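You operate a simulated robot arm through the tools that you are given. There is no shell and no other tool. Be economical: measure what you need, move in short steps, check, and stop when the job is done.

You are at the controls of a simulated two-armed robot. One attempt, no reset.

Task
Seat the cone in the hand nest, hold the nest and slide the spring on, then add the top.
Fine: use the cone, spring and top laid out on the bench top; the top goes over spring and stem; set the loaded nest on the flange tray. Set down upright: cone, hand nest.

Only the result counts: the job must be done as asked and must still hold three seconds after the hand-in. Knocking over, shifting, dropping, spilling or breaking anything else fails it.

Robot
Two 7-joint arms with two-finger parallel grippers on one trunk, on a base that drives. Base frame: it is fixed to the floor where the robot stands at the start and does not move with it; the origin is under the middle of the robot, x ahead of it, y to its left, z up. Units: mm, rad, N and s.
The left shoulder is at the start at [70, 177, 1095], the right one opposite. Places, roughly: bench air valve [600, 600, 1100]; brass socket plug [500, -400, 900]; depth dial [600, 300, 1100]; direction switch [600, 500, 900]; driver torque dial [600, 600, 900]; index knob [400, 800, 900]; inside of the flange tray [500, 600, 900]; seat of the hand nest [500, -200, 1000]; steel socket plug [500, -500, 900]; work lamp switch [700, -600, 900]. Payload 3.43 kg a hand.
The TCP of each hand is the grasp point between the finger pads, 30 mm short of the fingertips. In the tool frame z runs along the fingers and y along their closing line. Largest opening 94 mm; finger width 28, thickness 10; the body of the gripper, 50 by 96 mm, starts 55 mm behind the TCP.
Orientation is that of the tool frame in the base frame, as a unit quaternion [x, y, z, w]. With the fingers straight down and closing along the base's y, the tool's x points along the base's -x, its y along +y and its z along -z.

Tools
- The arms move only by the tool move_arm. It takes "left_rows", "right_rows" or both (then of equal length, played together; a hand with none holds still); each is a list of rows, each a list of 7 numbers: the shift along the base's x, y, z in units of 20 mm (1.0 is 20 mm), then the turn, a rotation vector about the base's x, y, z in units of 8 degrees (1.0 is 8 degrees), then the finger opening in mm, from 0 to 94. In form: [[x, y, z, ax, ay, az, fingers], ...]. A call has 1 to 8 rows; each row shifts and turns the commanded pose from where the row before left it. A call with a number of a shift or a turn outside -1 to 1 is refused whole. A row lasts 0.2 s, in which the tool goes at most 50 mm and 0.15 rad; a call with a longer step from one row to the next is refused whole, and so is a gripper value outside its range. Where a pose cannot be reached the arm comes as near as it can. A force on the tool above 40 N (or 10 N above the force at the start of the call, whichever is more), or a blocked arm, ends the call early, and 0.2 s more pass. Each finger travels about 153 mm/s and halts on what it meets, pressing with about 28 N; the grip force reading is that of the motor and also rises with nothing between the fingers. The clock runs only during rows and for 0.2 s after the last one: add rows that do not move to give the fingers time. The reply holds the time, the measured pose of the TCP, the force on the tool along the base axes, the opening and the grip force, in the units named above and with some noise, with the torque about the TCP (base axes, N m) and any sound that the robot's microphone picked up, and new pictures: "views" is both (left out), scene, wrist or none (wrist: the cameras of the hands that moved).
- Cameras (640 x 400 px; columns grow to the right, rows downward): "scene" is now at [137.7, 4.7, 1414.6]; the picture's right is [0.04, -1.00, -0.00], its down [-0.57, -0.02, -0.82] and it looks along [0.82, 0.03, -0.58] (base axes); focal length 276 px, centre (320, 200). "left" rides on the left gripper at [76, -14, -102] in its tool frame; the picture's right is [0.18, 0.98, 0.00], its down [-0.75, 0.14, -0.64] and it looks along [-0.63, 0.12, 0.77] (tool axes); focal length 243 px, centre (320, 200). "right" rides on the right gripper at [76, 14, -103] in its tool frame; the picture's right is [-0.18, 0.98, 0.00], its down [-0.75, -0.14, -0.64] and it looks along [-0.63, -0.12, 0.77] (tool axes); focal length 243 px, centre (320, 200). There is no depth. A picture from a camera that has moved, and an enlarged one, comes with that camera's place and axes in the base frame and with its lens.
- move_column(by): slides the trunk up (or, below 0, down) by that many mm; the arms and the scene camera ride with it, the base frame stays. It gives what a move gives, with no picture.
- roll_base(legs): drives the robot by 1 to 6 legs, each [ahead, turn to the left] in mm and rad, along the robot's own axes; the way and the turn of a leg run together, so that a leg with both is an arc; at most 1500 mm and 3.142 rad a leg. The arms and the cameras ride along, it lands a little off, and it stops where it bumps. It gives what a move gives, and a new picture of the scene camera.
- pan_tilt(pan, tilt): turns the head with the scene camera to pan (to the left, within 1.501 rad either way) and tilt (down, from -0.506 to 1.204), counted from straight ahead of the robot. It gives what a move gives, and a new picture of the scene camera.
- zoom(camera, box): a new picture of the part [left, top, right, bottom] of that camera's present view, enlarged. No time passes.
- hand_in(): hands the job in; it is judged then, once.

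Go step by step. Nothing tells you exact positions but the pictures and the camera data: compare them with the known pose of the tool, close in by small moves and look again before you grip or let go. The budget is 120 turns and 260 pictures, counting those below and the enlarged ones. Unless the task says otherwise, let go and move clear before handing in, and close with one line.

The tools are called after "Request:" as name(argument=value, ...) on one line, values as JSON. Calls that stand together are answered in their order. move_arm: Moves the arms, as the interface text tells. Its arguments: {"type":"object","properties":{"left_rows":{"type":"array","items":{"type":"array","items":{"type":"number"}}},"right_rows":{"type":"array","items":{"type":"array","items":{"type":"number"}}},"views":{"type":"string","enum":["both","scene","wrist","none"]}},"required":[]} The other tools are called the same way: move_column (by) slides the trunk up or down; roll_base (legs) drives the base; pan_tilt (pan, tilt) turns the head that bears the scene camera; zoom (camera, box) takes an enlarged picture of a part of a camera's view; hand_in () hands the job in.

At the start:

```text
time: 0.0
left_tcp_pos: [465.7, 146.3, 1236.6]
left_orientation: [0.0, 1.0, 0.001, 0.0]
left_contact_force: [0.3, 0.2, 0.5]
left_moment: [0.0, 0.03, 0.01]
left_gripper_width: 94.0
left_finger_force: 0.1
right_tcp_pos: [371.7, -203.4, 1183.6]
right_orientation: [-0.001, 1.0, 0.0, 0.0]
right_contact_force: [-0.7, 0.1, -0.7]
right_moment: [0.04, 0.03, 0.0]
right_gripper_width: 94.1
right_finger_force: 0.1
trunk travel left (down, up): [-675.0, 165.0]
robot x, y, heading: [0.1, 2.1, 0.002]
head pan, tilt: [0.042, 0.613]
```

scene: 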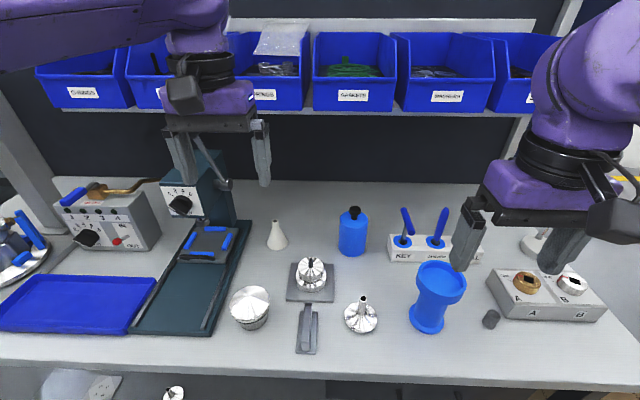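
right: 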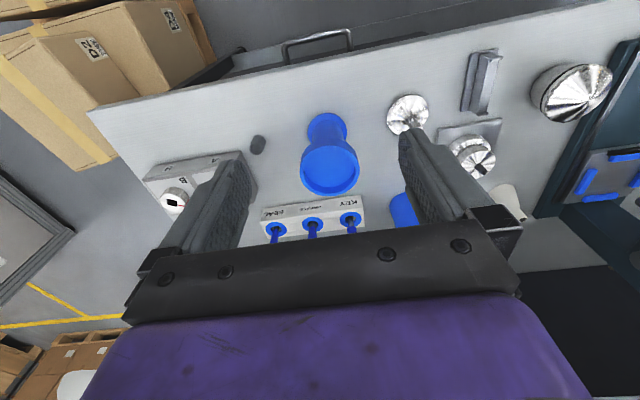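
left: 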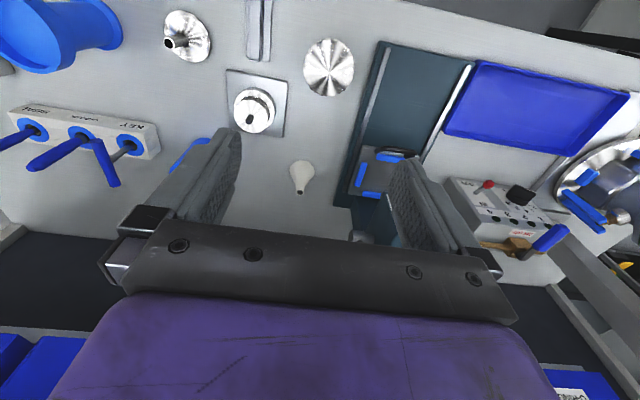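

The bench shows a plate with a handle and silver parts near the middle, a blue tray at the left and small metal parts. I'll zoom in to identify the cone, spring, top and nest.

Request:
zoom(camera="scene", box=[220, 200, 400, 360])

Request:
zoom(camera="scene", box=[380, 190, 620, 350])

Request:
zoom(camera="scene", box=[0, 150, 260, 400])

```text
2.50 times, centred on (310, 280) of scene
camera zoom: at [137.7, 4.7, 1414.6], right [0.04, -1.0, 0.0], down [-0.57, -0.02, -0.82], along [0.82, 0.03, -0.58], focal length 690 px, centre (345, 0)
```

zoom: 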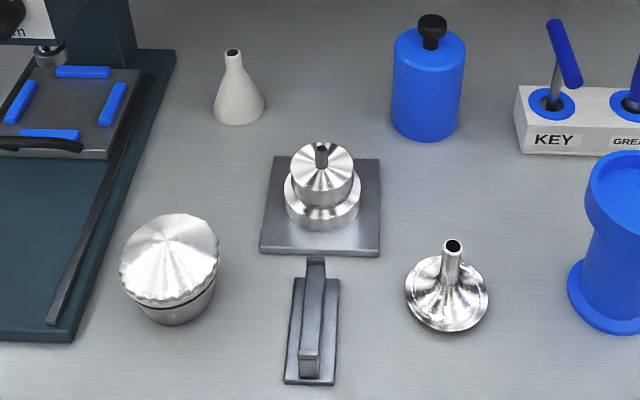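

```text
2.50 times, centred on (500, 270) of scene
camera zoom: at [137.7, 4.7, 1414.6], right [0.04, -1.0, 0.0], down [-0.57, -0.02, -0.82], along [0.82, 0.03, -0.58], focal length 690 px, centre (-130, 25)
```

zoom: 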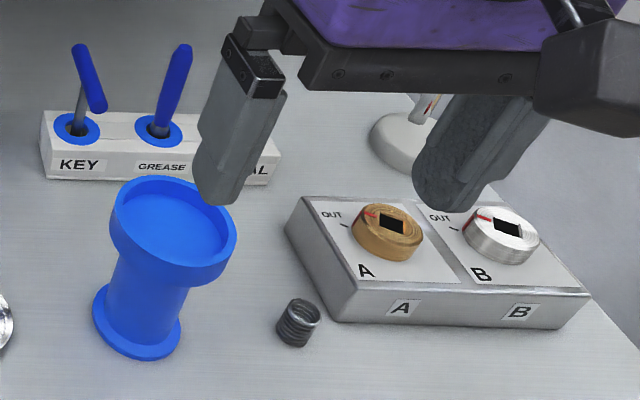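

```text
1.60 times, centred on (130, 275) of scene
camera zoom: at [137.7, 4.7, 1414.6], right [0.04, -1.0, 0.0], down [-0.57, -0.02, -0.82], along [0.82, 0.03, -0.58], focal length 442 px, centre (624, 80)
```

zoom: 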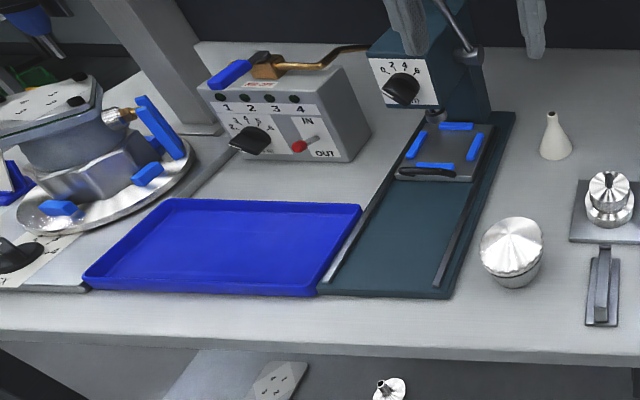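

Request:
zoom(camera="left", box=[140, 0, 380, 200])

Request:
zoom(camera="right", box=[380, 20, 640, 220])

Request:
zoom(camera="right", box=[140, 80, 380, 260])

```text
2.00 times, centred on (260, 100) of left
camera zoom: at [390.0, 131.8, 1339.0], right [-0.18, 0.98, 0.0], down [0.75, 0.14, 0.64], along [0.63, 0.12, -0.77], focal length 485 px, centre (440, 400)
```

zoom: 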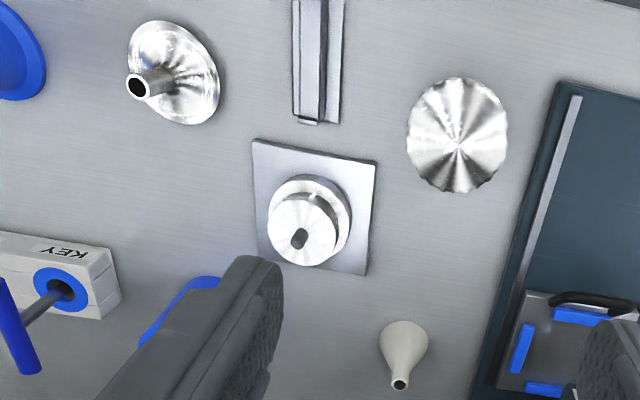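

```text
2.00 times, centred on (510, 120) of right
camera zoom: at [295.2, -188.7, 1286.9], right [0.18, 0.98, 0.0], down [0.75, -0.14, 0.64], along [0.63, -0.12, -0.77], focal length 485 px, centre (-60, 360)
```

zoom: 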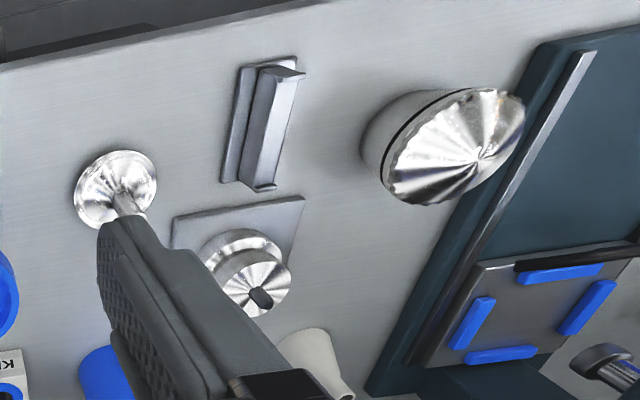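

```text
2.22 times, centred on (260, 170) of right
camera zoom: at [295.2, -188.7, 1286.9], right [0.18, 0.98, 0.0], down [0.75, -0.14, 0.64], along [0.63, -0.12, -0.77], focal length 539 px, centre (453, 267)
```

zoom: 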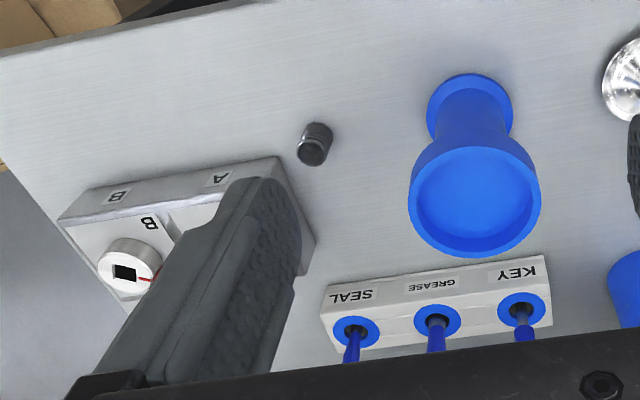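

The blue pedestal cup at about [479,-210] is the hand nest, the spring lies at about [478,-338], and the stemmed silver cone at [478,-72]. I'll tilt the head down to see the spare parts below and compare.

Request:
pan_tilt(pan=0.3, tilt=1.1)

Request:
pan_tilt(pan=-0.5, tilt=0.9)

```text
time: 0.9
left_tcp_pos: [466.3, 147.4, 1236.6]
left_orientation: [0.0, 1.0, -0.001, 0.0]
left_contact_force: [-0.2, 0.5, -0.1]
left_moment: [-0.03, -0.01, -0.01]
left_gripper_width: 94.2
left_finger_force: 0.1
right_tcp_pos: [372.6, -202.5, 1184.1]
right_orientation: [-0.001, 1.0, 0.001, 0.002]
right_contact_force: [-0.1, 0.4, -0.3]
right_moment: [-0.02, 0.02, -0.01]
right_gripper_width: 94.0
right_finger_force: 0.0
trunk travel left (down, up): [-675.0, 165.0]
robot x, y, heading: [-0.0, -0.1, -0.0]
head pan, tilt: [0.3, 1.1]
camera scene: at [110.1, 19.6, 1377.1], right [0.3, -0.96, 0.0], down [-0.85, -0.26, -0.45], along [0.43, 0.13, -0.89], focal length 276 px, centre (320, 200)
```

scene: 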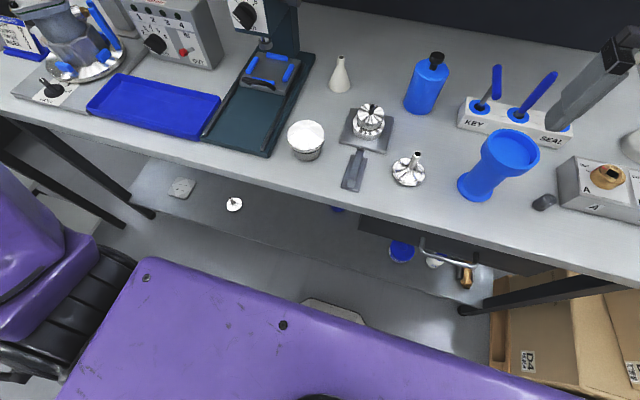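

```text
time: 2.0
left_tcp_pos: [465.3, 147.2, 1236.0]
left_orientation: [0.0, 1.0, 0.0, 0.0]
left_contact_force: [0.1, 0.4, -0.1]
left_moment: [-0.03, 0.01, 0.0]
left_gripper_width: 94.0
left_finger_force: 0.2
right_tcp_pos: [372.1, -203.8, 1185.1]
right_orientation: [-0.001, 1.0, 0.0, 0.001]
right_contact_force: [-0.3, -0.6, -0.3]
right_moment: [-0.03, -0.01, 0.01]
right_gripper_width: 93.9
right_finger_force: 0.1
trunk travel left (down, up): [-675.0, 165.0]
robot x, y, heading: [-0.7, 0.0, 0.002]
head pan, tilt: [-0.499, 0.901]
camera scene: at [116.1, -35.1, 1390.9], right [-0.48, -0.88, 0.0], down [-0.69, 0.37, -0.62], along [0.55, -0.3, -0.78], focal length 276 px, centre (320, 200)
```

scene: 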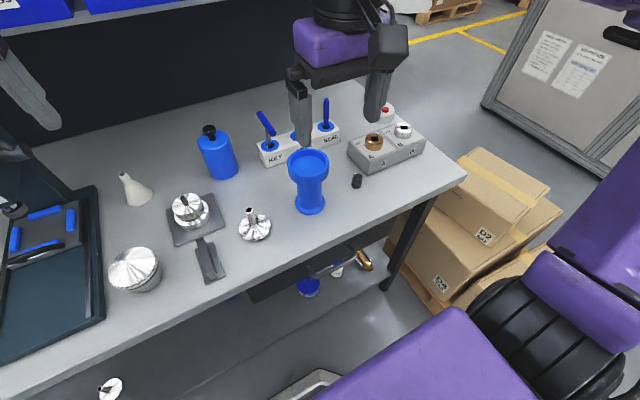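

Request:
zoom(camera="scene", box=[90, 150, 290, 300])

Request:
pan_tilt(pan=0.3, tilt=1.1)

Request:
zoom(camera="scene", box=[150, 160, 270, 230])

Request:
zoom(camera="scene", box=[270, 80, 430, 200])

```text
2.67 times, centred on (190, 225) of scene
camera zoom: at [116.1, -35.1, 1390.9], right [-0.48, -0.88, 0.0], down [-0.69, 0.37, -0.62], along [0.55, -0.3, -0.78], focal length 736 px, centre (667, 133)
```

zoom: 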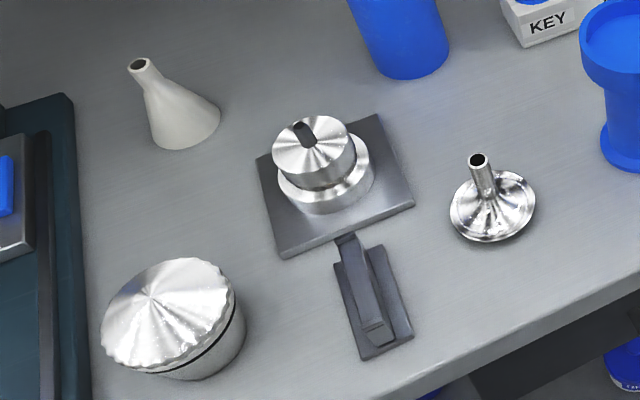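

```text
time: 3.2
left_tcp_pos: [465.5, 146.7, 1236.4]
left_orientation: [0.0, 1.0, 0.0, -0.001]
left_contact_force: [-0.8, -0.3, 0.4]
left_moment: [0.02, 0.03, 0.03]
left_gripper_width: 93.9
left_finger_force: 0.0
right_tcp_pos: [371.0, -203.1, 1184.5]
right_orientation: [-0.001, 1.0, 0.0, 0.001]
right_contact_force: [0.2, -0.4, -0.2]
right_moment: [-0.02, 0.02, 0.03]
right_gripper_width: 94.2
right_finger_force: 0.0
trunk travel left (down, up): [-675.0, 165.0]
robot x, y, heading: [-1.4, -3.3, 0.0]
head pan, tilt: [0.3, 1.1]
camera scene: at [110.1, 19.5, 1377.1], right [0.29, -0.96, 0.0], down [-0.85, -0.26, -0.45], along [0.43, 0.13, -0.89], focal length 276 px, centre (320, 200)
```

scene: 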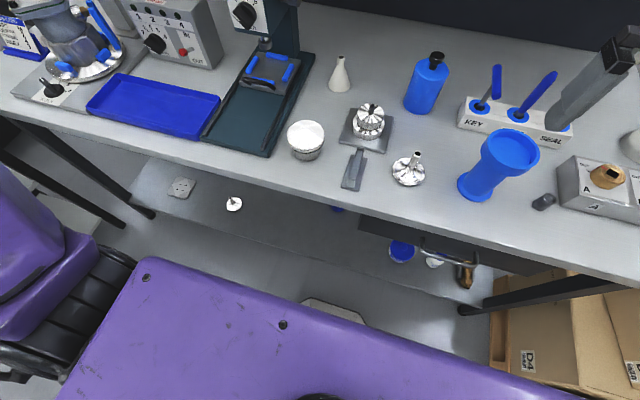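

```text
5.33 times, centred on (210, 195) of scene
camera zoom: at [110.1, 19.5, 1377.1], right [0.29, -0.96, 0.0], down [-0.85, -0.26, -0.45], along [0.43, 0.13, -0.89], focal length 1472 px, centre (907, 227)
```

zoom: 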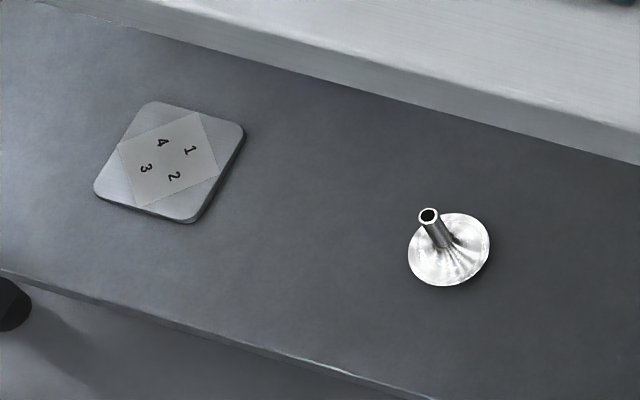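

```text
3.33 times, centred on (350, 140) of scene
camera zoom: at [110.1, 19.5, 1377.1], right [0.29, -0.96, 0.0], down [-0.85, -0.26, -0.45], along [0.43, 0.13, -0.89], focal length 920 px, centre (220, 400)
```

zoom: 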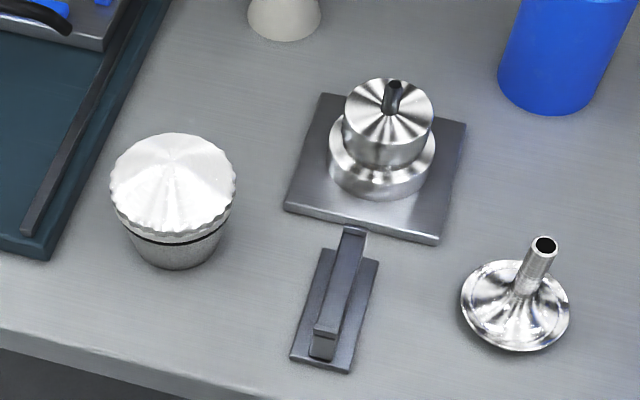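

Request:
pan_tilt(pan=0.1, tilt=0.3)

Request:
move_arm(left_rows=[[0, 0, -1, 0, 0, 0, 94], [0, 0, -1, 0, 0, 0, 94], [0, 0, -1, 0, 0, 0, 94], [0, 0, -1, 0, 0, 0, 94], [-1, 0, -1, 0, 0, 0, 94], [-1, 0, -1, 0, 0, 0, 94], [-1, 0, -1, 0, 0, 0, 94], [-1, 0, -1, 0, 0, 0, 94]], views="wrist")

```text
time: 4.3
left_tcp_pos: [466.2, 146.6, 1236.9]
left_orientation: [0.0, 1.0, 0.0, 0.001]
left_contact_force: [0.0, -0.6, -0.6]
left_moment: [0.0, 0.0, 0.01]
left_gripper_width: 94.0
left_finger_force: 0.1
right_tcp_pos: [372.1, -202.3, 1184.2]
right_orientation: [-0.001, 1.0, -0.001, 0.002]
right_contact_force: [0.3, -1.4, -0.8]
right_moment: [0.01, -0.01, -0.01]
right_gripper_width: 94.2
right_finger_force: 0.0
trunk travel left (down, up): [-675.0, 165.0]
robot x, y, heading: [-3.6, 3.2, -0.003]
head pan, tilt: [0.099, 0.3]
camera scene: at [142.7, 10.2, 1443.1], right [0.1, -0.99, 0.0], down [-0.3, -0.03, -0.95], along [0.95, 0.1, -0.3], focal length 276 px, centre (320, 200)
```

scene: 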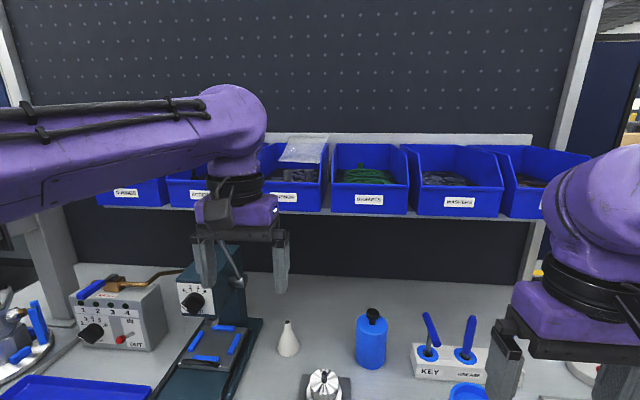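

```text
time: 6.1
left_tcp_pos: [387.0, 147.6, 1076.3]
left_orientation: [-0.001, 1.0, -0.001, 0.002]
left_contact_force: [0.0, -0.2, 0.3]
left_moment: [0.02, 0.0, -0.03]
left_gripper_width: 93.9
left_finger_force: 0.0
right_tcp_pos: [369.8, -201.7, 1184.7]
right_orientation: [-0.001, 1.0, 0.0, 0.001]
right_contact_force: [0.7, -0.4, 0.9]
right_moment: [0.03, 0.01, 0.04]
right_gripper_width: 93.9
right_finger_force: 0.1
trunk travel left (down, up): [-675.0, 165.0]
robot x, y, heading: [0.5, -0.0, -0.003]
head pan, tilt: [0.099, 0.3]
camera left: at [309.7, 131.5, 1177.6], right [-0.18, 0.98, 0.0], down [0.75, 0.14, 0.64], along [0.63, 0.12, -0.77], focal length 243 px, centre (320, 200)
```

left: 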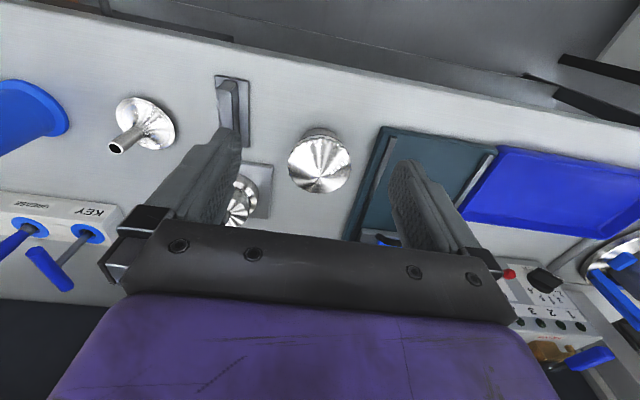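

Request:
zoom(camera="left", box=[260, 100, 380, 200])

Request:
zoom(camera="left", box=[100, 60, 280, 240])

```text
4.00 times, centred on (320, 150) of left
camera zoom: at [309.7, 131.5, 1177.6], right [-0.18, 0.98, 0.0], down [0.75, 0.14, 0.64], along [0.63, 0.12, -0.77], focal length 970 px, centre (320, 400)
```

zoom: 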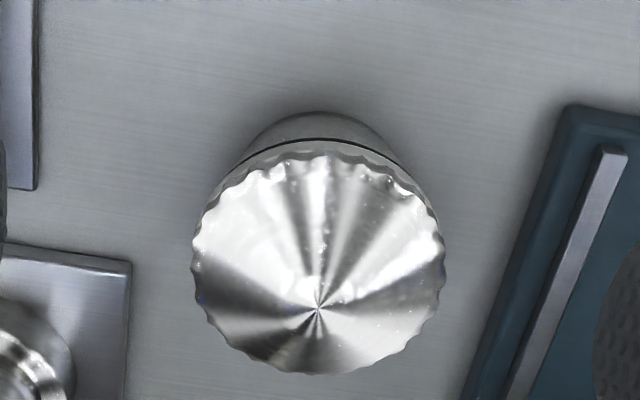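

```text
2.22 times, centred on (190, 150) of left
camera zoom: at [309.7, 131.5, 1177.6], right [-0.18, 0.98, 0.0], down [0.75, 0.14, 0.64], along [0.63, 0.12, -0.77], focal length 539 px, centre (609, 311)
```

zoom: 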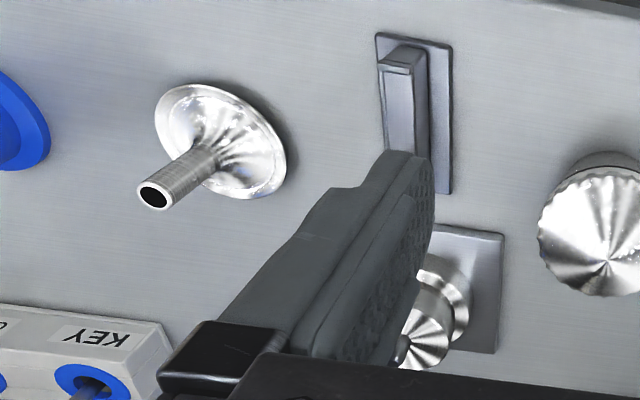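

Request:
move_arm(left_rows=[[-0.5, 0, -0.8, 0, -1, 0, 94], [-0.5, 0, -0.8, 0, -1, 0, 94], [-0.5, 0, -0.8, 0, -1, 0, 94], [-0.5, 0, -0.8, 0, -1, 0, 94], [-0.5, 0, -0.7, 0, -1, 0, 94], [-0.2, 0, -0.6, 0, 0, 0, 94]], views="wrist")

```text
time: 7.5
left_tcp_pos: [395.9, 108.8, 1012.1]
left_orientation: [-0.001, 0.94, 0.0, 0.342]
left_contact_force: [1.0, -0.1, 0.2]
left_moment: [-0.02, 0.0, -0.01]
left_gripper_width: 94.2
left_finger_force: 0.1
left hand out of reach, approached as far as the arm can: row 4, 5, 6
right_tcp_pos: [372.3, -202.1, 1185.5]
right_orientation: [0.0, 1.0, -0.001, 0.001]
right_contact_force: [0.3, -0.2, 0.3]
right_moment: [0.0, -0.04, 0.02]
right_gripper_width: 93.7
right_finger_force: 0.1
trunk travel left (down, up): [-675.0, 165.0]
robot x, y, heading: [0.3, 0.5, 0.001]
head pan, tilt: [0.099, 0.3]
camera left: at [271.3, 93.7, 1040.6], right [-0.14, 0.98, -0.12], down [0.17, 0.14, 0.98], along [0.98, 0.12, -0.18], focal length 243 px, centre (320, 200)
```

left: 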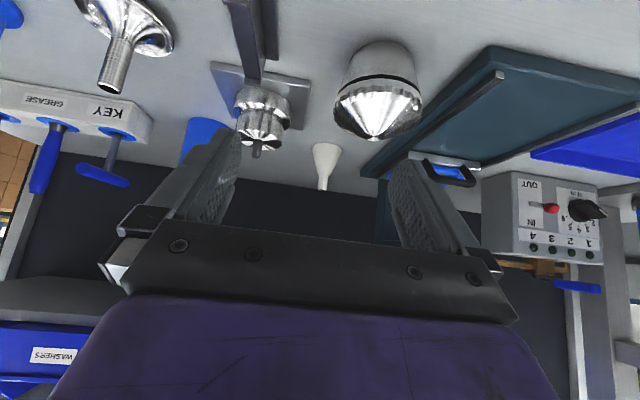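

Request:
zoom(camera="left", box=[210, 20, 440, 200])

Request:
zoom(camera="left", box=[60, 0, 220, 110])

```text
2.22 times, centred on (325, 110) of left
camera zoom: at [271.3, 93.7, 1040.6], right [-0.14, 0.98, -0.12], down [0.17, 0.14, 0.98], along [0.98, 0.12, -0.18], focal length 539 px, centre (309, 400)
```

zoom: 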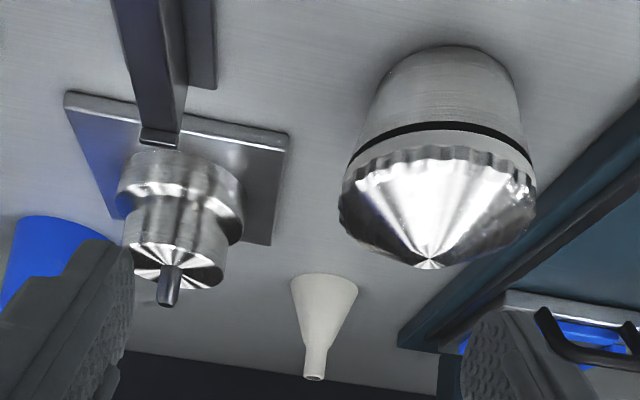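

```text
3.64 times, centred on (140, 55) of left
camera zoom: at [271.3, 93.7, 1040.6], right [-0.14, 0.98, -0.12], down [0.17, 0.14, 0.98], along [0.98, 0.12, -0.18], focal length 882 px, centre (974, 727)
```

zoom: 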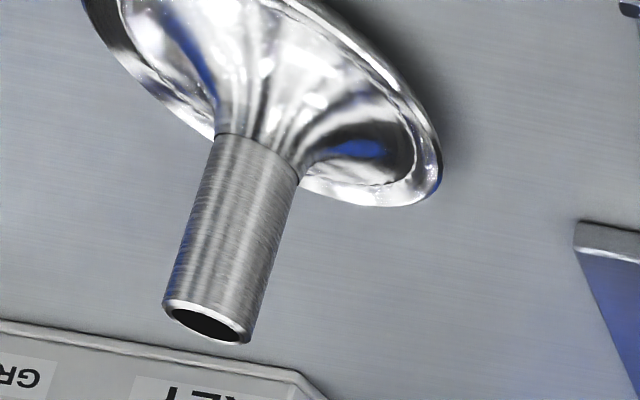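

The fluted domed piece at about [475,168] I take to be the top. The cone's stem tip is at about [481,-69,933]. I'll clear the left arm and bring the right hand over the cone.

Request:
move_arm(left_rows=[[0, 1, 1, 0, 1, 0, 94], [0, 1, 1, 0, 1, 0, 94], [0, 1, 1, 0, 1, 0, 94], [0, 1, 1, 0, 1, 0, 94], [0, 1, 1, 0, 1, 0, 94], [0, 1, 1, 0, 0, 0, 94], [0, 1, 1, 0, 0, 0, 94]], right_rows=[[0.8, 0.95, 0, 0, 0, 0, 60], [0.8, 0.95, 0, 0, 0, 0, 60], [0.8, 0.95, -1, 0, 0, 0, 60], [0.8, 0.95, -1, 0, 0, 0, 60], [0.8, 0.95, -1, 0, 0, 0, 60], [0.8, 0.95, -1, 0, 0, 0, 60], [0.6, 0.95, -1, 0, 0, 0, 60]], views="wrist")

Request:
pan_tilt(pan=-0.2, tilt=0.75)

```text
time: 9.1
left_tcp_pos: [395.5, 249.5, 1150.4]
left_orientation: [0.0, 1.0, -0.001, -0.001]
left_contact_force: [-0.6, 0.0, -1.2]
left_moment: [0.0, 0.05, -0.01]
left_gripper_width: 94.0
left_finger_force: 0.1
right_tcp_pos: [481.3, -68.2, 1082.7]
right_orientation: [-0.001, 1.0, -0.001, 0.0]
right_contact_force: [-0.2, 0.0, 0.2]
right_moment: [0.0, 0.0, 0.0]
right_gripper_width: 60.3
right_finger_force: 0.1
trunk travel left (down, up): [-675.0, 165.0]
robot x, y, heading: [-2.2, 0.1, 0.003]
head pan, tilt: [0.099, 0.3]
camera right: at [404.7, -52.4, 1184.8], right [0.18, 0.98, 0.0], down [0.75, -0.14, 0.64], along [0.63, -0.12, -0.77], focal length 243 px, centre (320, 200)
camera left: at [318.9, 234.7, 1253.0], right [-0.18, 0.98, 0.0], down [0.75, 0.14, 0.64], along [0.63, 0.12, -0.77], focal length 243 px, centre (320, 200)
```

right: 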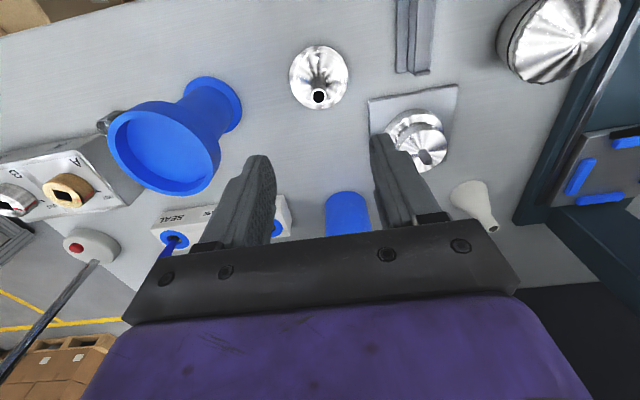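
left: 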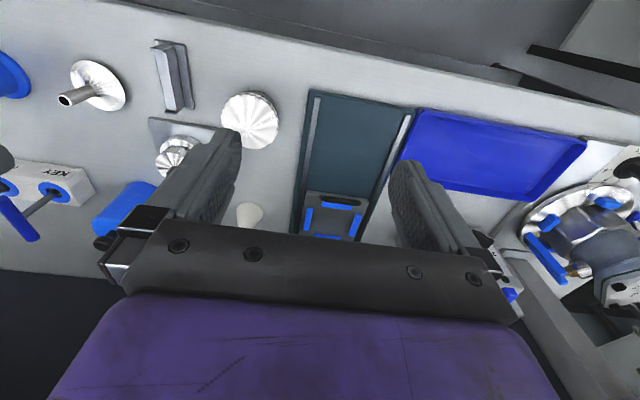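

```text
time: 10.0
left_tcp_pos: [394.8, 246.2, 1150.4]
left_orientation: [0.0, 1.0, 0.0, 0.001]
left_contact_force: [0.5, 0.0, 0.3]
left_moment: [0.01, -0.02, 0.02]
left_gripper_width: 94.1
left_finger_force: 0.0
right_tcp_pos: [479.6, -69.4, 1082.7]
right_orientation: [-0.001, 1.0, 0.0, 0.001]
right_contact_force: [0.8, 0.3, 1.0]
right_moment: [-0.01, -0.01, -0.02]
right_gripper_width: 60.0
right_finger_force: 0.1
trunk travel left (down, up): [-675.0, 165.0]
robot x, y, heading: [5.1, 3.8, 0.002]
head pan, tilt: [-0.201, 0.75]
camera scene: at [130.9, -15.4, 1402.9], right [-0.2, -0.98, 0.0], down [-0.67, 0.14, -0.73], along [0.72, -0.15, -0.68], focal length 276 px, centre (320, 200)
```

scene: 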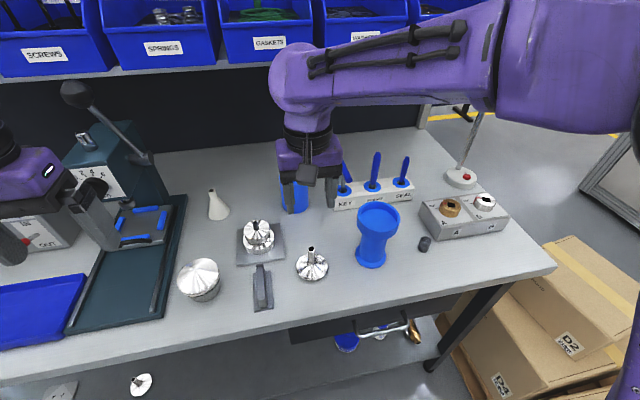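

The stem centre reads [480,-68], right under the hand. I'll descend to about z 922 and check before closing.

Request:
move_arm(right_rows=[[0, 0, -1, 0, 0, 0, 50], [0, 0, -1, 0, 0, 0, 50], [0, 0, -1, 0, 0, 0, 50], [0, 0, -1, 0, 0, 0, 50], [0, 0, -1, 0, 0, 0, 50], [0, 0, -1, 0, 0, 0, 50], [0, 0, -1, 0, 0, 0, 50]], views="wrist")

Request:
zoom(camera="scene", box=[270, 170, 470, 300])

```text
time: 11.6
left_tcp_pos: [395.2, 247.7, 1150.9]
left_orientation: [0.0, 1.0, 0.0, 0.0]
left_contact_force: [0.7, -0.4, 0.6]
left_moment: [-0.02, 0.0, 0.02]
left_gripper_width: 94.1
left_finger_force: 0.1
right_tcp_pos: [480.6, -68.7, 944.1]
right_orientation: [-0.001, 1.0, -0.001, 0.002]
right_contact_force: [-0.8, 0.1, -0.1]
right_moment: [-0.01, 0.0, 0.01]
right_gripper_width: 49.8
right_finger_force: 0.1
trunk travel left (down, up): [-675.0, 165.0]
robot x, y, heading: [-0.5, -1.6, 0.003]
head pan, tilt: [-0.201, 0.75]
camera right: at [402.9, -54.8, 1046.7], right [0.18, 0.98, 0.0], down [0.75, -0.14, 0.64], along [0.63, -0.12, -0.77], focal length 243 px, centre (320, 200)
```

right: 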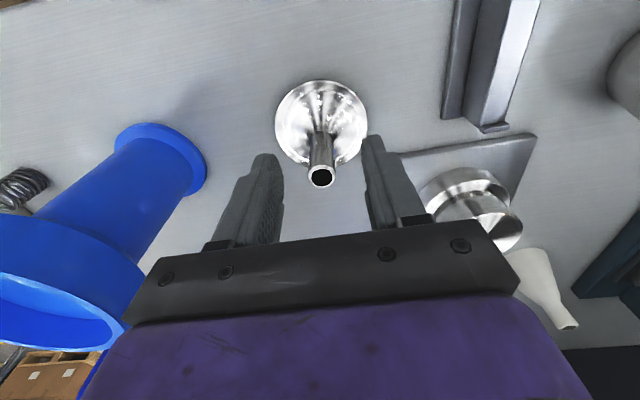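

```text
3.08 times, centred on (370, 235) of scene
camera zoom: at [131.5, -15.2, 1402.8], right [-0.2, -0.98, 0.0], down [-0.67, 0.14, -0.73], along [0.72, -0.15, -0.68], focal length 849 px, centre (166, 92)
```

zoom: 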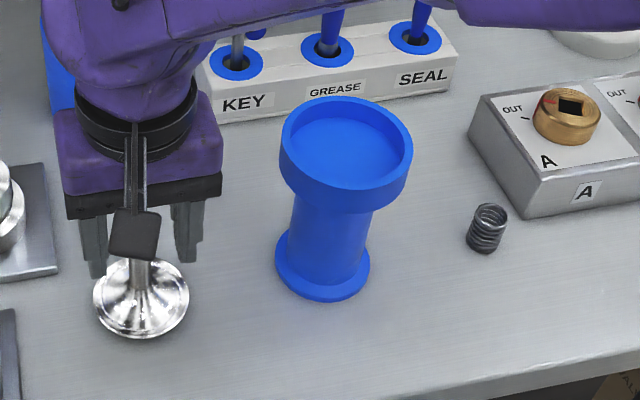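

Request:
move_arm(right_rows=[[0, 0, -0.55, 0, 0, 0, 50], [0, 0, -0.5, 0, 0, 0, 50], [0, 0, 0, 0, 0, 0, 8], [0, 0, 0, 0, 0, 0, 8], [0, 0, 0, 0, 0, 0, 8]], views="wrist")

```text
time: 12.8
left_tcp_pos: [395.4, 247.7, 1150.9]
left_orientation: [-0.001, 1.0, -0.001, 0.0]
left_contact_force: [0.4, -0.5, 0.1]
left_moment: [0.01, 0.03, -0.03]
left_gripper_width: 94.4
left_finger_force: 0.1
right_tcp_pos: [480.4, -70.4, 922.9]
right_orientation: [-0.001, 1.0, 0.0, 0.001]
right_contact_force: [-0.4, 0.2, 0.7]
right_moment: [0.02, -0.02, -0.01]
right_gripper_width: 15.1
right_finger_force: 27.8
trunk travel left (down, up): [-675.0, 165.0]
robot x, y, heading: [-1.0, -1.2, 0.009]
head pan, tilt: [-0.201, 0.75]
camera right: at [403.8, -55.6, 1026.4], right [0.18, 0.98, 0.0], down [0.75, -0.14, 0.64], along [0.63, -0.12, -0.77], focal length 243 px, centre (320, 200)
```

right: 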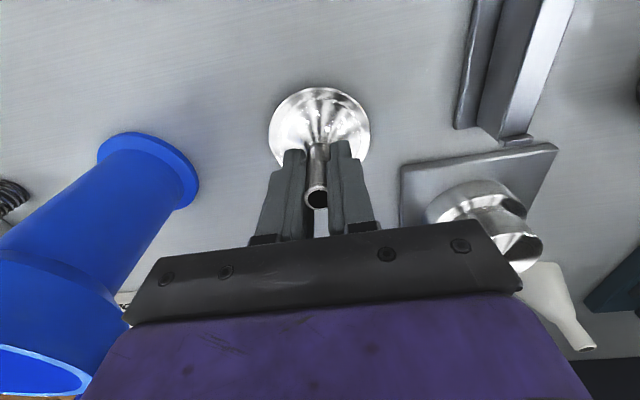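

The stem is held (15 mm). Lifting and moving toward the nest.

Request:
move_arm(right_rows=[[0, 0, 1, 0, 0, 0, 8], [0, 0, 1, 0, 0, 0, 8], [0, 0, 1, 0, 0, 0, 8], [0, 0, 1, 0, 0, 0, 8], [0, 0, 1, 0, 0, 0, 8], [0, 0, 1, 0, 0, 0, 8], [0, 0, 1, 0, 0, 0, 8], [0, 0, 1, 0, 0, 0, 8]], views="none")

Request:
move_arm(right_rows=[[0, -1, 0, 0, 0, 0, 8], [0, -1, 0, 0, 0, 0, 8], [0, -1, 0, 0, 0, 0, 8], [0, -1, 0, 0, 0, 0, 8], [0, -1, 0, 0, 0, 0, 8], [0.1, -1, 0, 0, 0, 0, 8], [0.1, -1, 0, 0, 0, 0, 8]])

```text
time: 14.6
left_tcp_pos: [394.9, 246.6, 1149.9]
left_orientation: [0.0, 1.0, 0.0, 0.0]
left_contact_force: [-0.1, 0.3, 0.2]
left_moment: [0.02, 0.01, -0.01]
left_gripper_width: 93.6
left_finger_force: 0.1
right_tcp_pos: [479.8, -69.9, 1083.6]
right_orientation: [-0.002, 1.0, 0.0, 0.001]
right_contact_force: [0.5, 0.5, -1.2]
right_moment: [0.02, 0.01, -0.05]
right_gripper_width: 15.2
right_finger_force: 28.3
trunk travel left (down, up): [-675.0, 165.0]
robot x, y, heading: [1.9, 3.2, -0.001]
head pan, tilt: [-0.201, 0.75]
```

```text
time: 16.2
left_tcp_pos: [394.8, 245.9, 1150.2]
left_orientation: [0.0, 1.0, 0.001, 0.0]
left_contact_force: [0.5, -0.4, 0.1]
left_moment: [0.0, -0.04, 0.03]
left_gripper_width: 94.0
left_finger_force: 0.0
right_tcp_pos: [483.5, -210.3, 1082.5]
right_orientation: [-0.001, 1.0, 0.001, 0.001]
right_contact_force: [-0.3, 0.1, -0.4]
right_moment: [-0.01, 0.0, -0.04]
right_gripper_width: 15.2
right_finger_force: 27.9
trunk travel left (down, up): [-675.0, 165.0]
robot x, y, heading: [1.1, 1.4, 0.001]
head pan, tilt: [-0.201, 0.75]
camera scene: at [131.2, -16.5, 1402.8], right [-0.2, -0.98, 0.0], down [-0.67, 0.14, -0.73], along [0.72, -0.15, -0.68], focal length 276 px, centre (320, 200)
camera right: at [406.9, -196.2, 1185.6], right [0.18, 0.98, 0.0], down [0.75, -0.14, 0.64], along [0.63, -0.12, -0.77], focal length 243 px, centre (320, 200)
```

scene: 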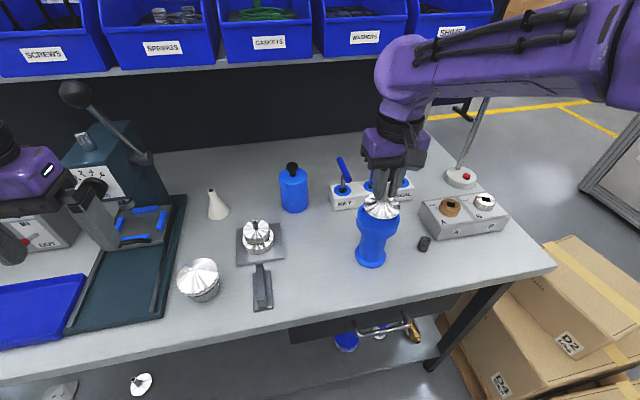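
right: 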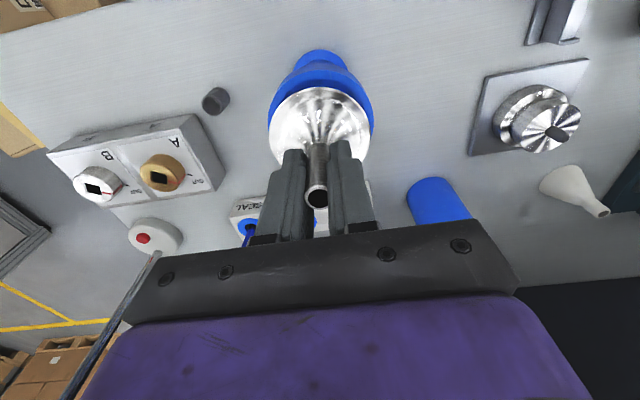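

Request:
zoom(camera="right", box=[250, 40, 390, 210])

Request:
zoom(camera="scene", box=[330, 150, 450, 280])

```text
2.35 times, centred on (320, 125) of right
camera zoom: at [406.9, -196.2, 1185.6], right [0.18, 0.98, 0.0], down [0.75, -0.14, 0.64], along [0.63, -0.12, -0.77], focal length 571 px, centre (320, 376)
```

zoom: 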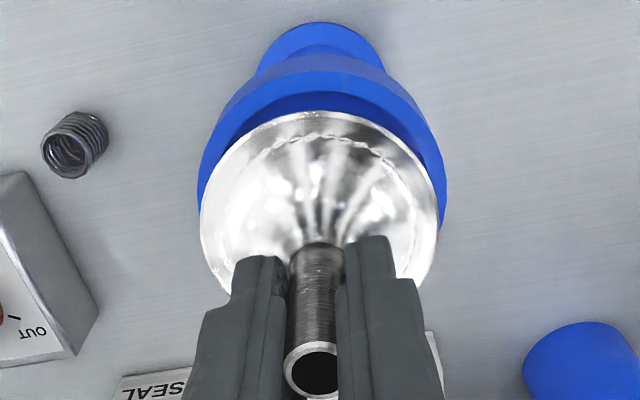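

```text
3.08 times, centred on (390, 215) of scene
camera zoom: at [131.2, -16.5, 1402.8], right [-0.2, -0.98, 0.0], down [-0.67, 0.14, -0.73], along [0.72, -0.15, -0.68], focal length 849 px, centre (105, 154)
```

zoom: 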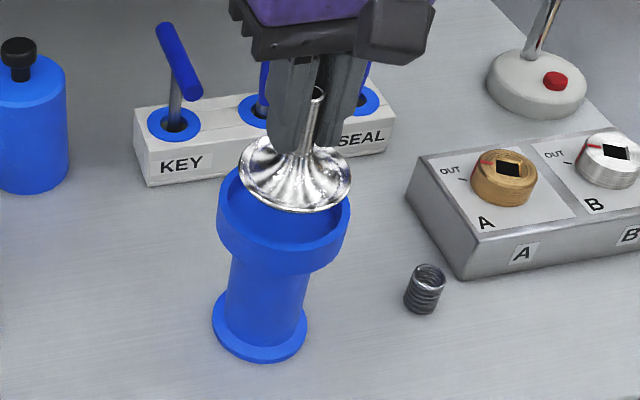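

Request:
move_arm(right_rows=[[0.12, 0.03, -0.9, 0, 0, 0, 8], [0, 0, -0.7, 0, 0, 0, 8], [0, 0, 0, 0, 0, 0, 8]], views="wrist")

Request:
zoom(camera="right", box=[250, 40, 390, 210])

Request:
zoom(camera="scene", box=[330, 150, 450, 280])

```text
time: 17.0
left_tcp_pos: [394.3, 247.2, 1151.0]
left_orientation: [-0.001, 1.0, 0.001, 0.0]
left_contact_force: [0.2, 1.2, -0.2]
left_moment: [0.01, -0.01, -0.04]
left_gripper_width: 94.0
left_finger_force: 0.1
right_tcp_pos: [485.1, -207.7, 1049.6]
right_orientation: [-0.002, 1.0, -0.001, 0.001]
right_contact_force: [1.0, -0.4, -0.8]
right_moment: [0.03, 0.0, -0.02]
right_gripper_width: 15.1
right_finger_force: 27.9
trunk travel left (down, up): [-675.0, 165.0]
robot x, y, heading: [1.6, 0.1, 0.003]
head pan, tilt: [-0.201, 0.75]
camera right: at [409.2, -193.6, 1153.0], right [0.18, 0.98, 0.0], down [0.75, -0.14, 0.64], along [0.63, -0.12, -0.77], focal length 243 px, centre (320, 200)
```

right: 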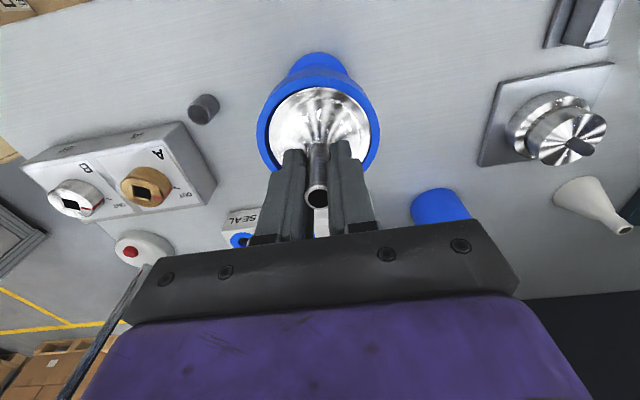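

```text
2.35 times, centred on (320, 125) of right
camera zoom: at [409.2, -193.6, 1153.0], right [0.18, 0.98, 0.0], down [0.75, -0.14, 0.64], along [0.63, -0.12, -0.77], focal length 571 px, centre (320, 376)
```

zoom: 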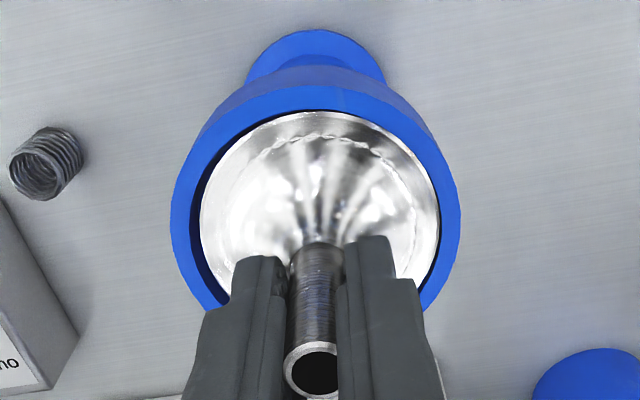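

```text
3.08 times, centred on (390, 215) of scene
camera zoom: at [131.0, -15.4, 1402.8], right [-0.2, -0.98, 0.0], down [-0.67, 0.14, -0.73], along [0.72, -0.15, -0.68], focal length 849 px, centre (105, 154)
```

zoom: 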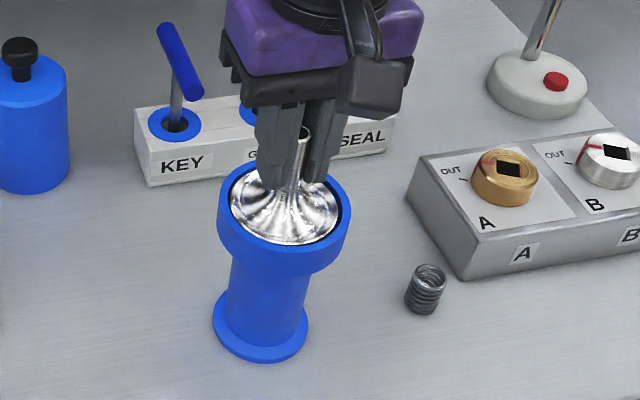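

Request:
move_arm(right_rows=[[0, -0.06, -0.4, 0, 0, 0, 8], [0, 0, -0.3, 0, 0, 0, 8], [0, 0, 0, 0, 0, 0, 8]], views="wrist")

Request:
zoom(camera="right", box=[250, 40, 390, 210])

```text
time: 17.8
left_tcp_pos: [393.0, 247.9, 1151.5]
left_orientation: [0.0, 1.0, 0.0, 0.001]
left_contact_force: [0.4, 0.8, 0.6]
left_moment: [-0.01, -0.07, -0.02]
left_gripper_width: 94.2
left_finger_force: 0.0
right_tcp_pos: [485.0, -209.2, 1038.4]
right_orientation: [0.0, 1.0, 0.0, 0.003]
right_contact_force: [4.8, -0.7, 17.0]
right_moment: [-0.22, -0.26, 0.04]
right_gripper_width: 15.3
right_finger_force: 28.5
trunk travel left (down, up): [-675.0, 165.0]
robot x, y, heading: [0.2, 3.5, 0.004]
head pan, tilt: [-0.201, 0.75]
camera right: at [408.8, -194.5, 1141.2], right [0.18, 0.98, 0.0], down [0.75, -0.14, 0.65], along [0.64, -0.12, -0.76], focal length 243 px, centre (320, 200)
```

right: 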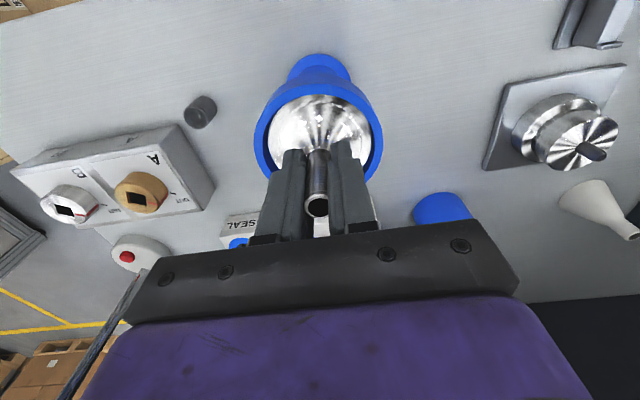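

```text
2.35 times, centred on (320, 125) of right
camera zoom: at [408.8, -194.5, 1141.2], right [0.18, 0.98, 0.0], down [0.75, -0.14, 0.65], along [0.64, -0.12, -0.76], focal length 571 px, centre (320, 376)
```

zoom: 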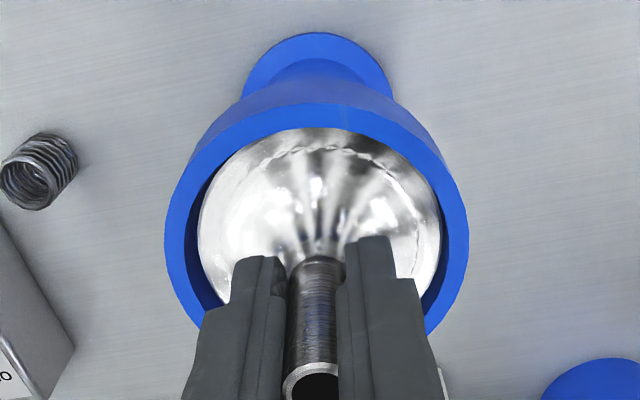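

The cone is just inside the bowl and presses on something with a slight +x push, so it may touch the near wall. I'll back up a bit, shift forward and try again.

Request:
move_arm(right_rows=[[0, 0, 0.2, 0, 0, 0, 8], [0.12, 0, 0, 0, 0, 0, 8], [0, 0, -0.25, 0, 0, 0, 8], [0, 0, 0, 0, 0, 0, 8]], views="none")

Request:
zoom(camera="right", box=[250, 40, 390, 210])

Request:
zoom(camera="scene", box=[330, 150, 450, 280])

```text
time: 18.8
left_tcp_pos: [391.9, 247.3, 1152.1]
left_orientation: [0.0, 1.0, 0.0, 0.0]
left_contact_force: [0.9, -0.9, -0.3]
left_moment: [0.0, -0.01, 0.01]
left_gripper_width: 94.0
left_finger_force: 0.0
right_tcp_pos: [488.0, -209.1, 1036.1]
right_orientation: [-0.001, 1.0, 0.0, 0.002]
right_contact_force: [-0.4, -1.9, 18.1]
right_moment: [-0.06, -0.04, 0.03]
right_gripper_width: 15.2
right_finger_force: 28.1
trunk travel left (down, up): [-675.0, 165.0]
robot x, y, heading: [0.6, 0.5, 0.011]
head pan, tilt: [-0.201, 0.75]
```

```text
2.35 times, centred on (320, 125) of right
camera zoom: at [410.0, -194.8, 1140.0], right [0.18, 0.98, 0.0], down [0.75, -0.14, 0.65], along [0.64, -0.12, -0.76], focal length 571 px, centre (320, 376)
```

zoom: 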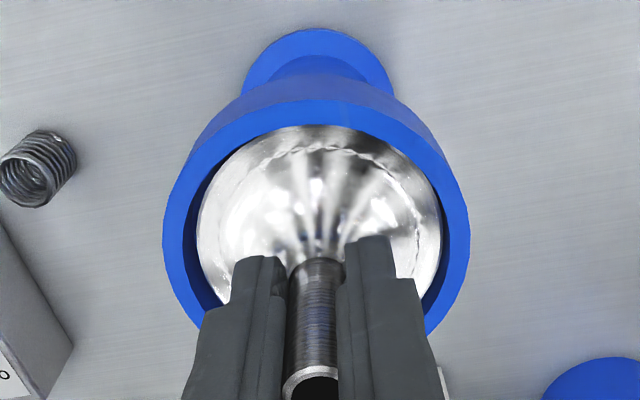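

```text
3.08 times, centred on (390, 215) of scene
camera zoom: at [128.1, -14.5, 1403.3], right [-0.2, -0.98, 0.0], down [-0.67, 0.14, -0.73], along [0.72, -0.15, -0.68], focal length 849 px, centre (105, 154)
```

zoom: 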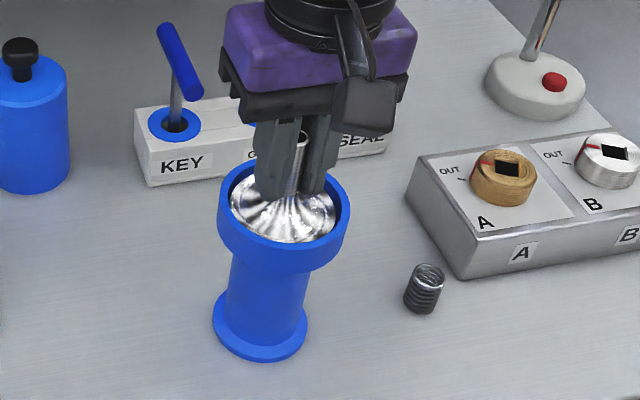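

The reaction is purely vertical and the cone sits below the rim, so it looks seated. Releasing and lifting.

Request:
move_arm(right_rows=[[0, 0, 0, 0, 0, 0, 40], [0, 0, 0, 0, 0, 0, 40], [0, 0, 1, 0, 0, 0, 40], [0, 0, 1, 0, 0, 0, 40], [0, 0, 1, 0, 0, 0, 40], [0, 0, 1, 0, 0, 0, 40]])

Request:
zoom(camera="scene", box=[330, 150, 450, 280])

```text
time: 20.2
left_tcp_pos: [394.9, 246.3, 1151.8]
left_orientation: [0.0, 1.0, 0.001, 0.0]
left_contact_force: [1.2, -0.6, 1.3]
left_moment: [0.01, 0.02, 0.01]
left_gripper_width: 93.9
left_finger_force: 0.1
right_tcp_pos: [487.8, -209.6, 1117.4]
right_orientation: [-0.001, 1.0, 0.0, 0.001]
right_contact_force: [0.9, 0.3, 0.2]
right_moment: [0.03, 0.0, -0.03]
right_gripper_width: 39.9
right_finger_force: 0.0
trunk travel left (down, up): [-675.0, 165.0]
robot x, y, heading: [-1.2, -4.5, -0.002]
head pan, tilt: [-0.201, 0.75]
camera scene: at [130.5, -15.4, 1402.8], right [-0.2, -0.98, 0.0], down [-0.67, 0.14, -0.73], along [0.72, -0.15, -0.68], focal length 276 px, centre (320, 200)
camera right: at [412.0, -195.5, 1220.0], right [0.18, 0.98, 0.0], down [0.75, -0.14, 0.64], along [0.63, -0.12, -0.77], focal length 243 px, centre (320, 200)
```

scene: 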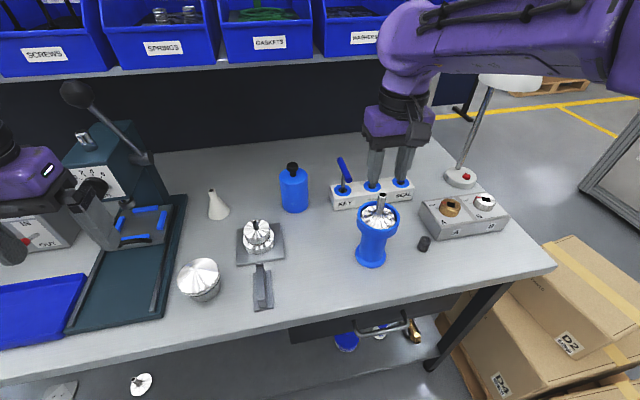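
right: 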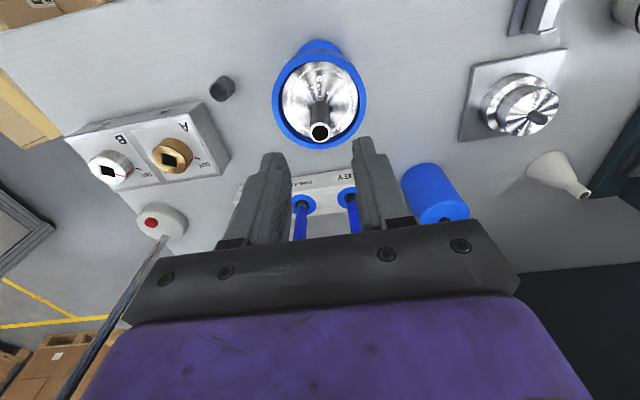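

```text
3.08 times, centred on (390, 215) of scene
camera zoom: at [130.5, -15.4, 1402.8], right [-0.2, -0.98, 0.0], down [-0.67, 0.14, -0.73], along [0.72, -0.15, -0.68], focal length 849 px, centre (105, 154)
```

zoom: 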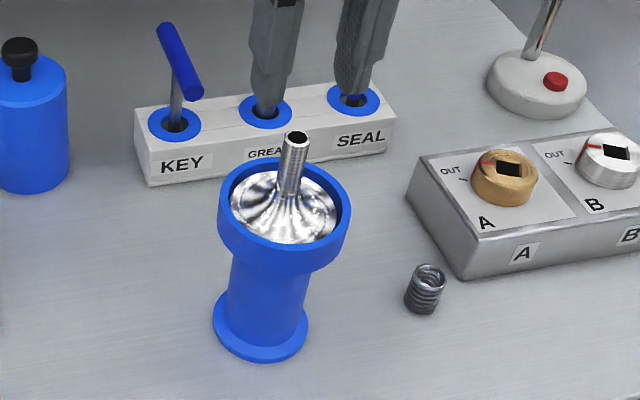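

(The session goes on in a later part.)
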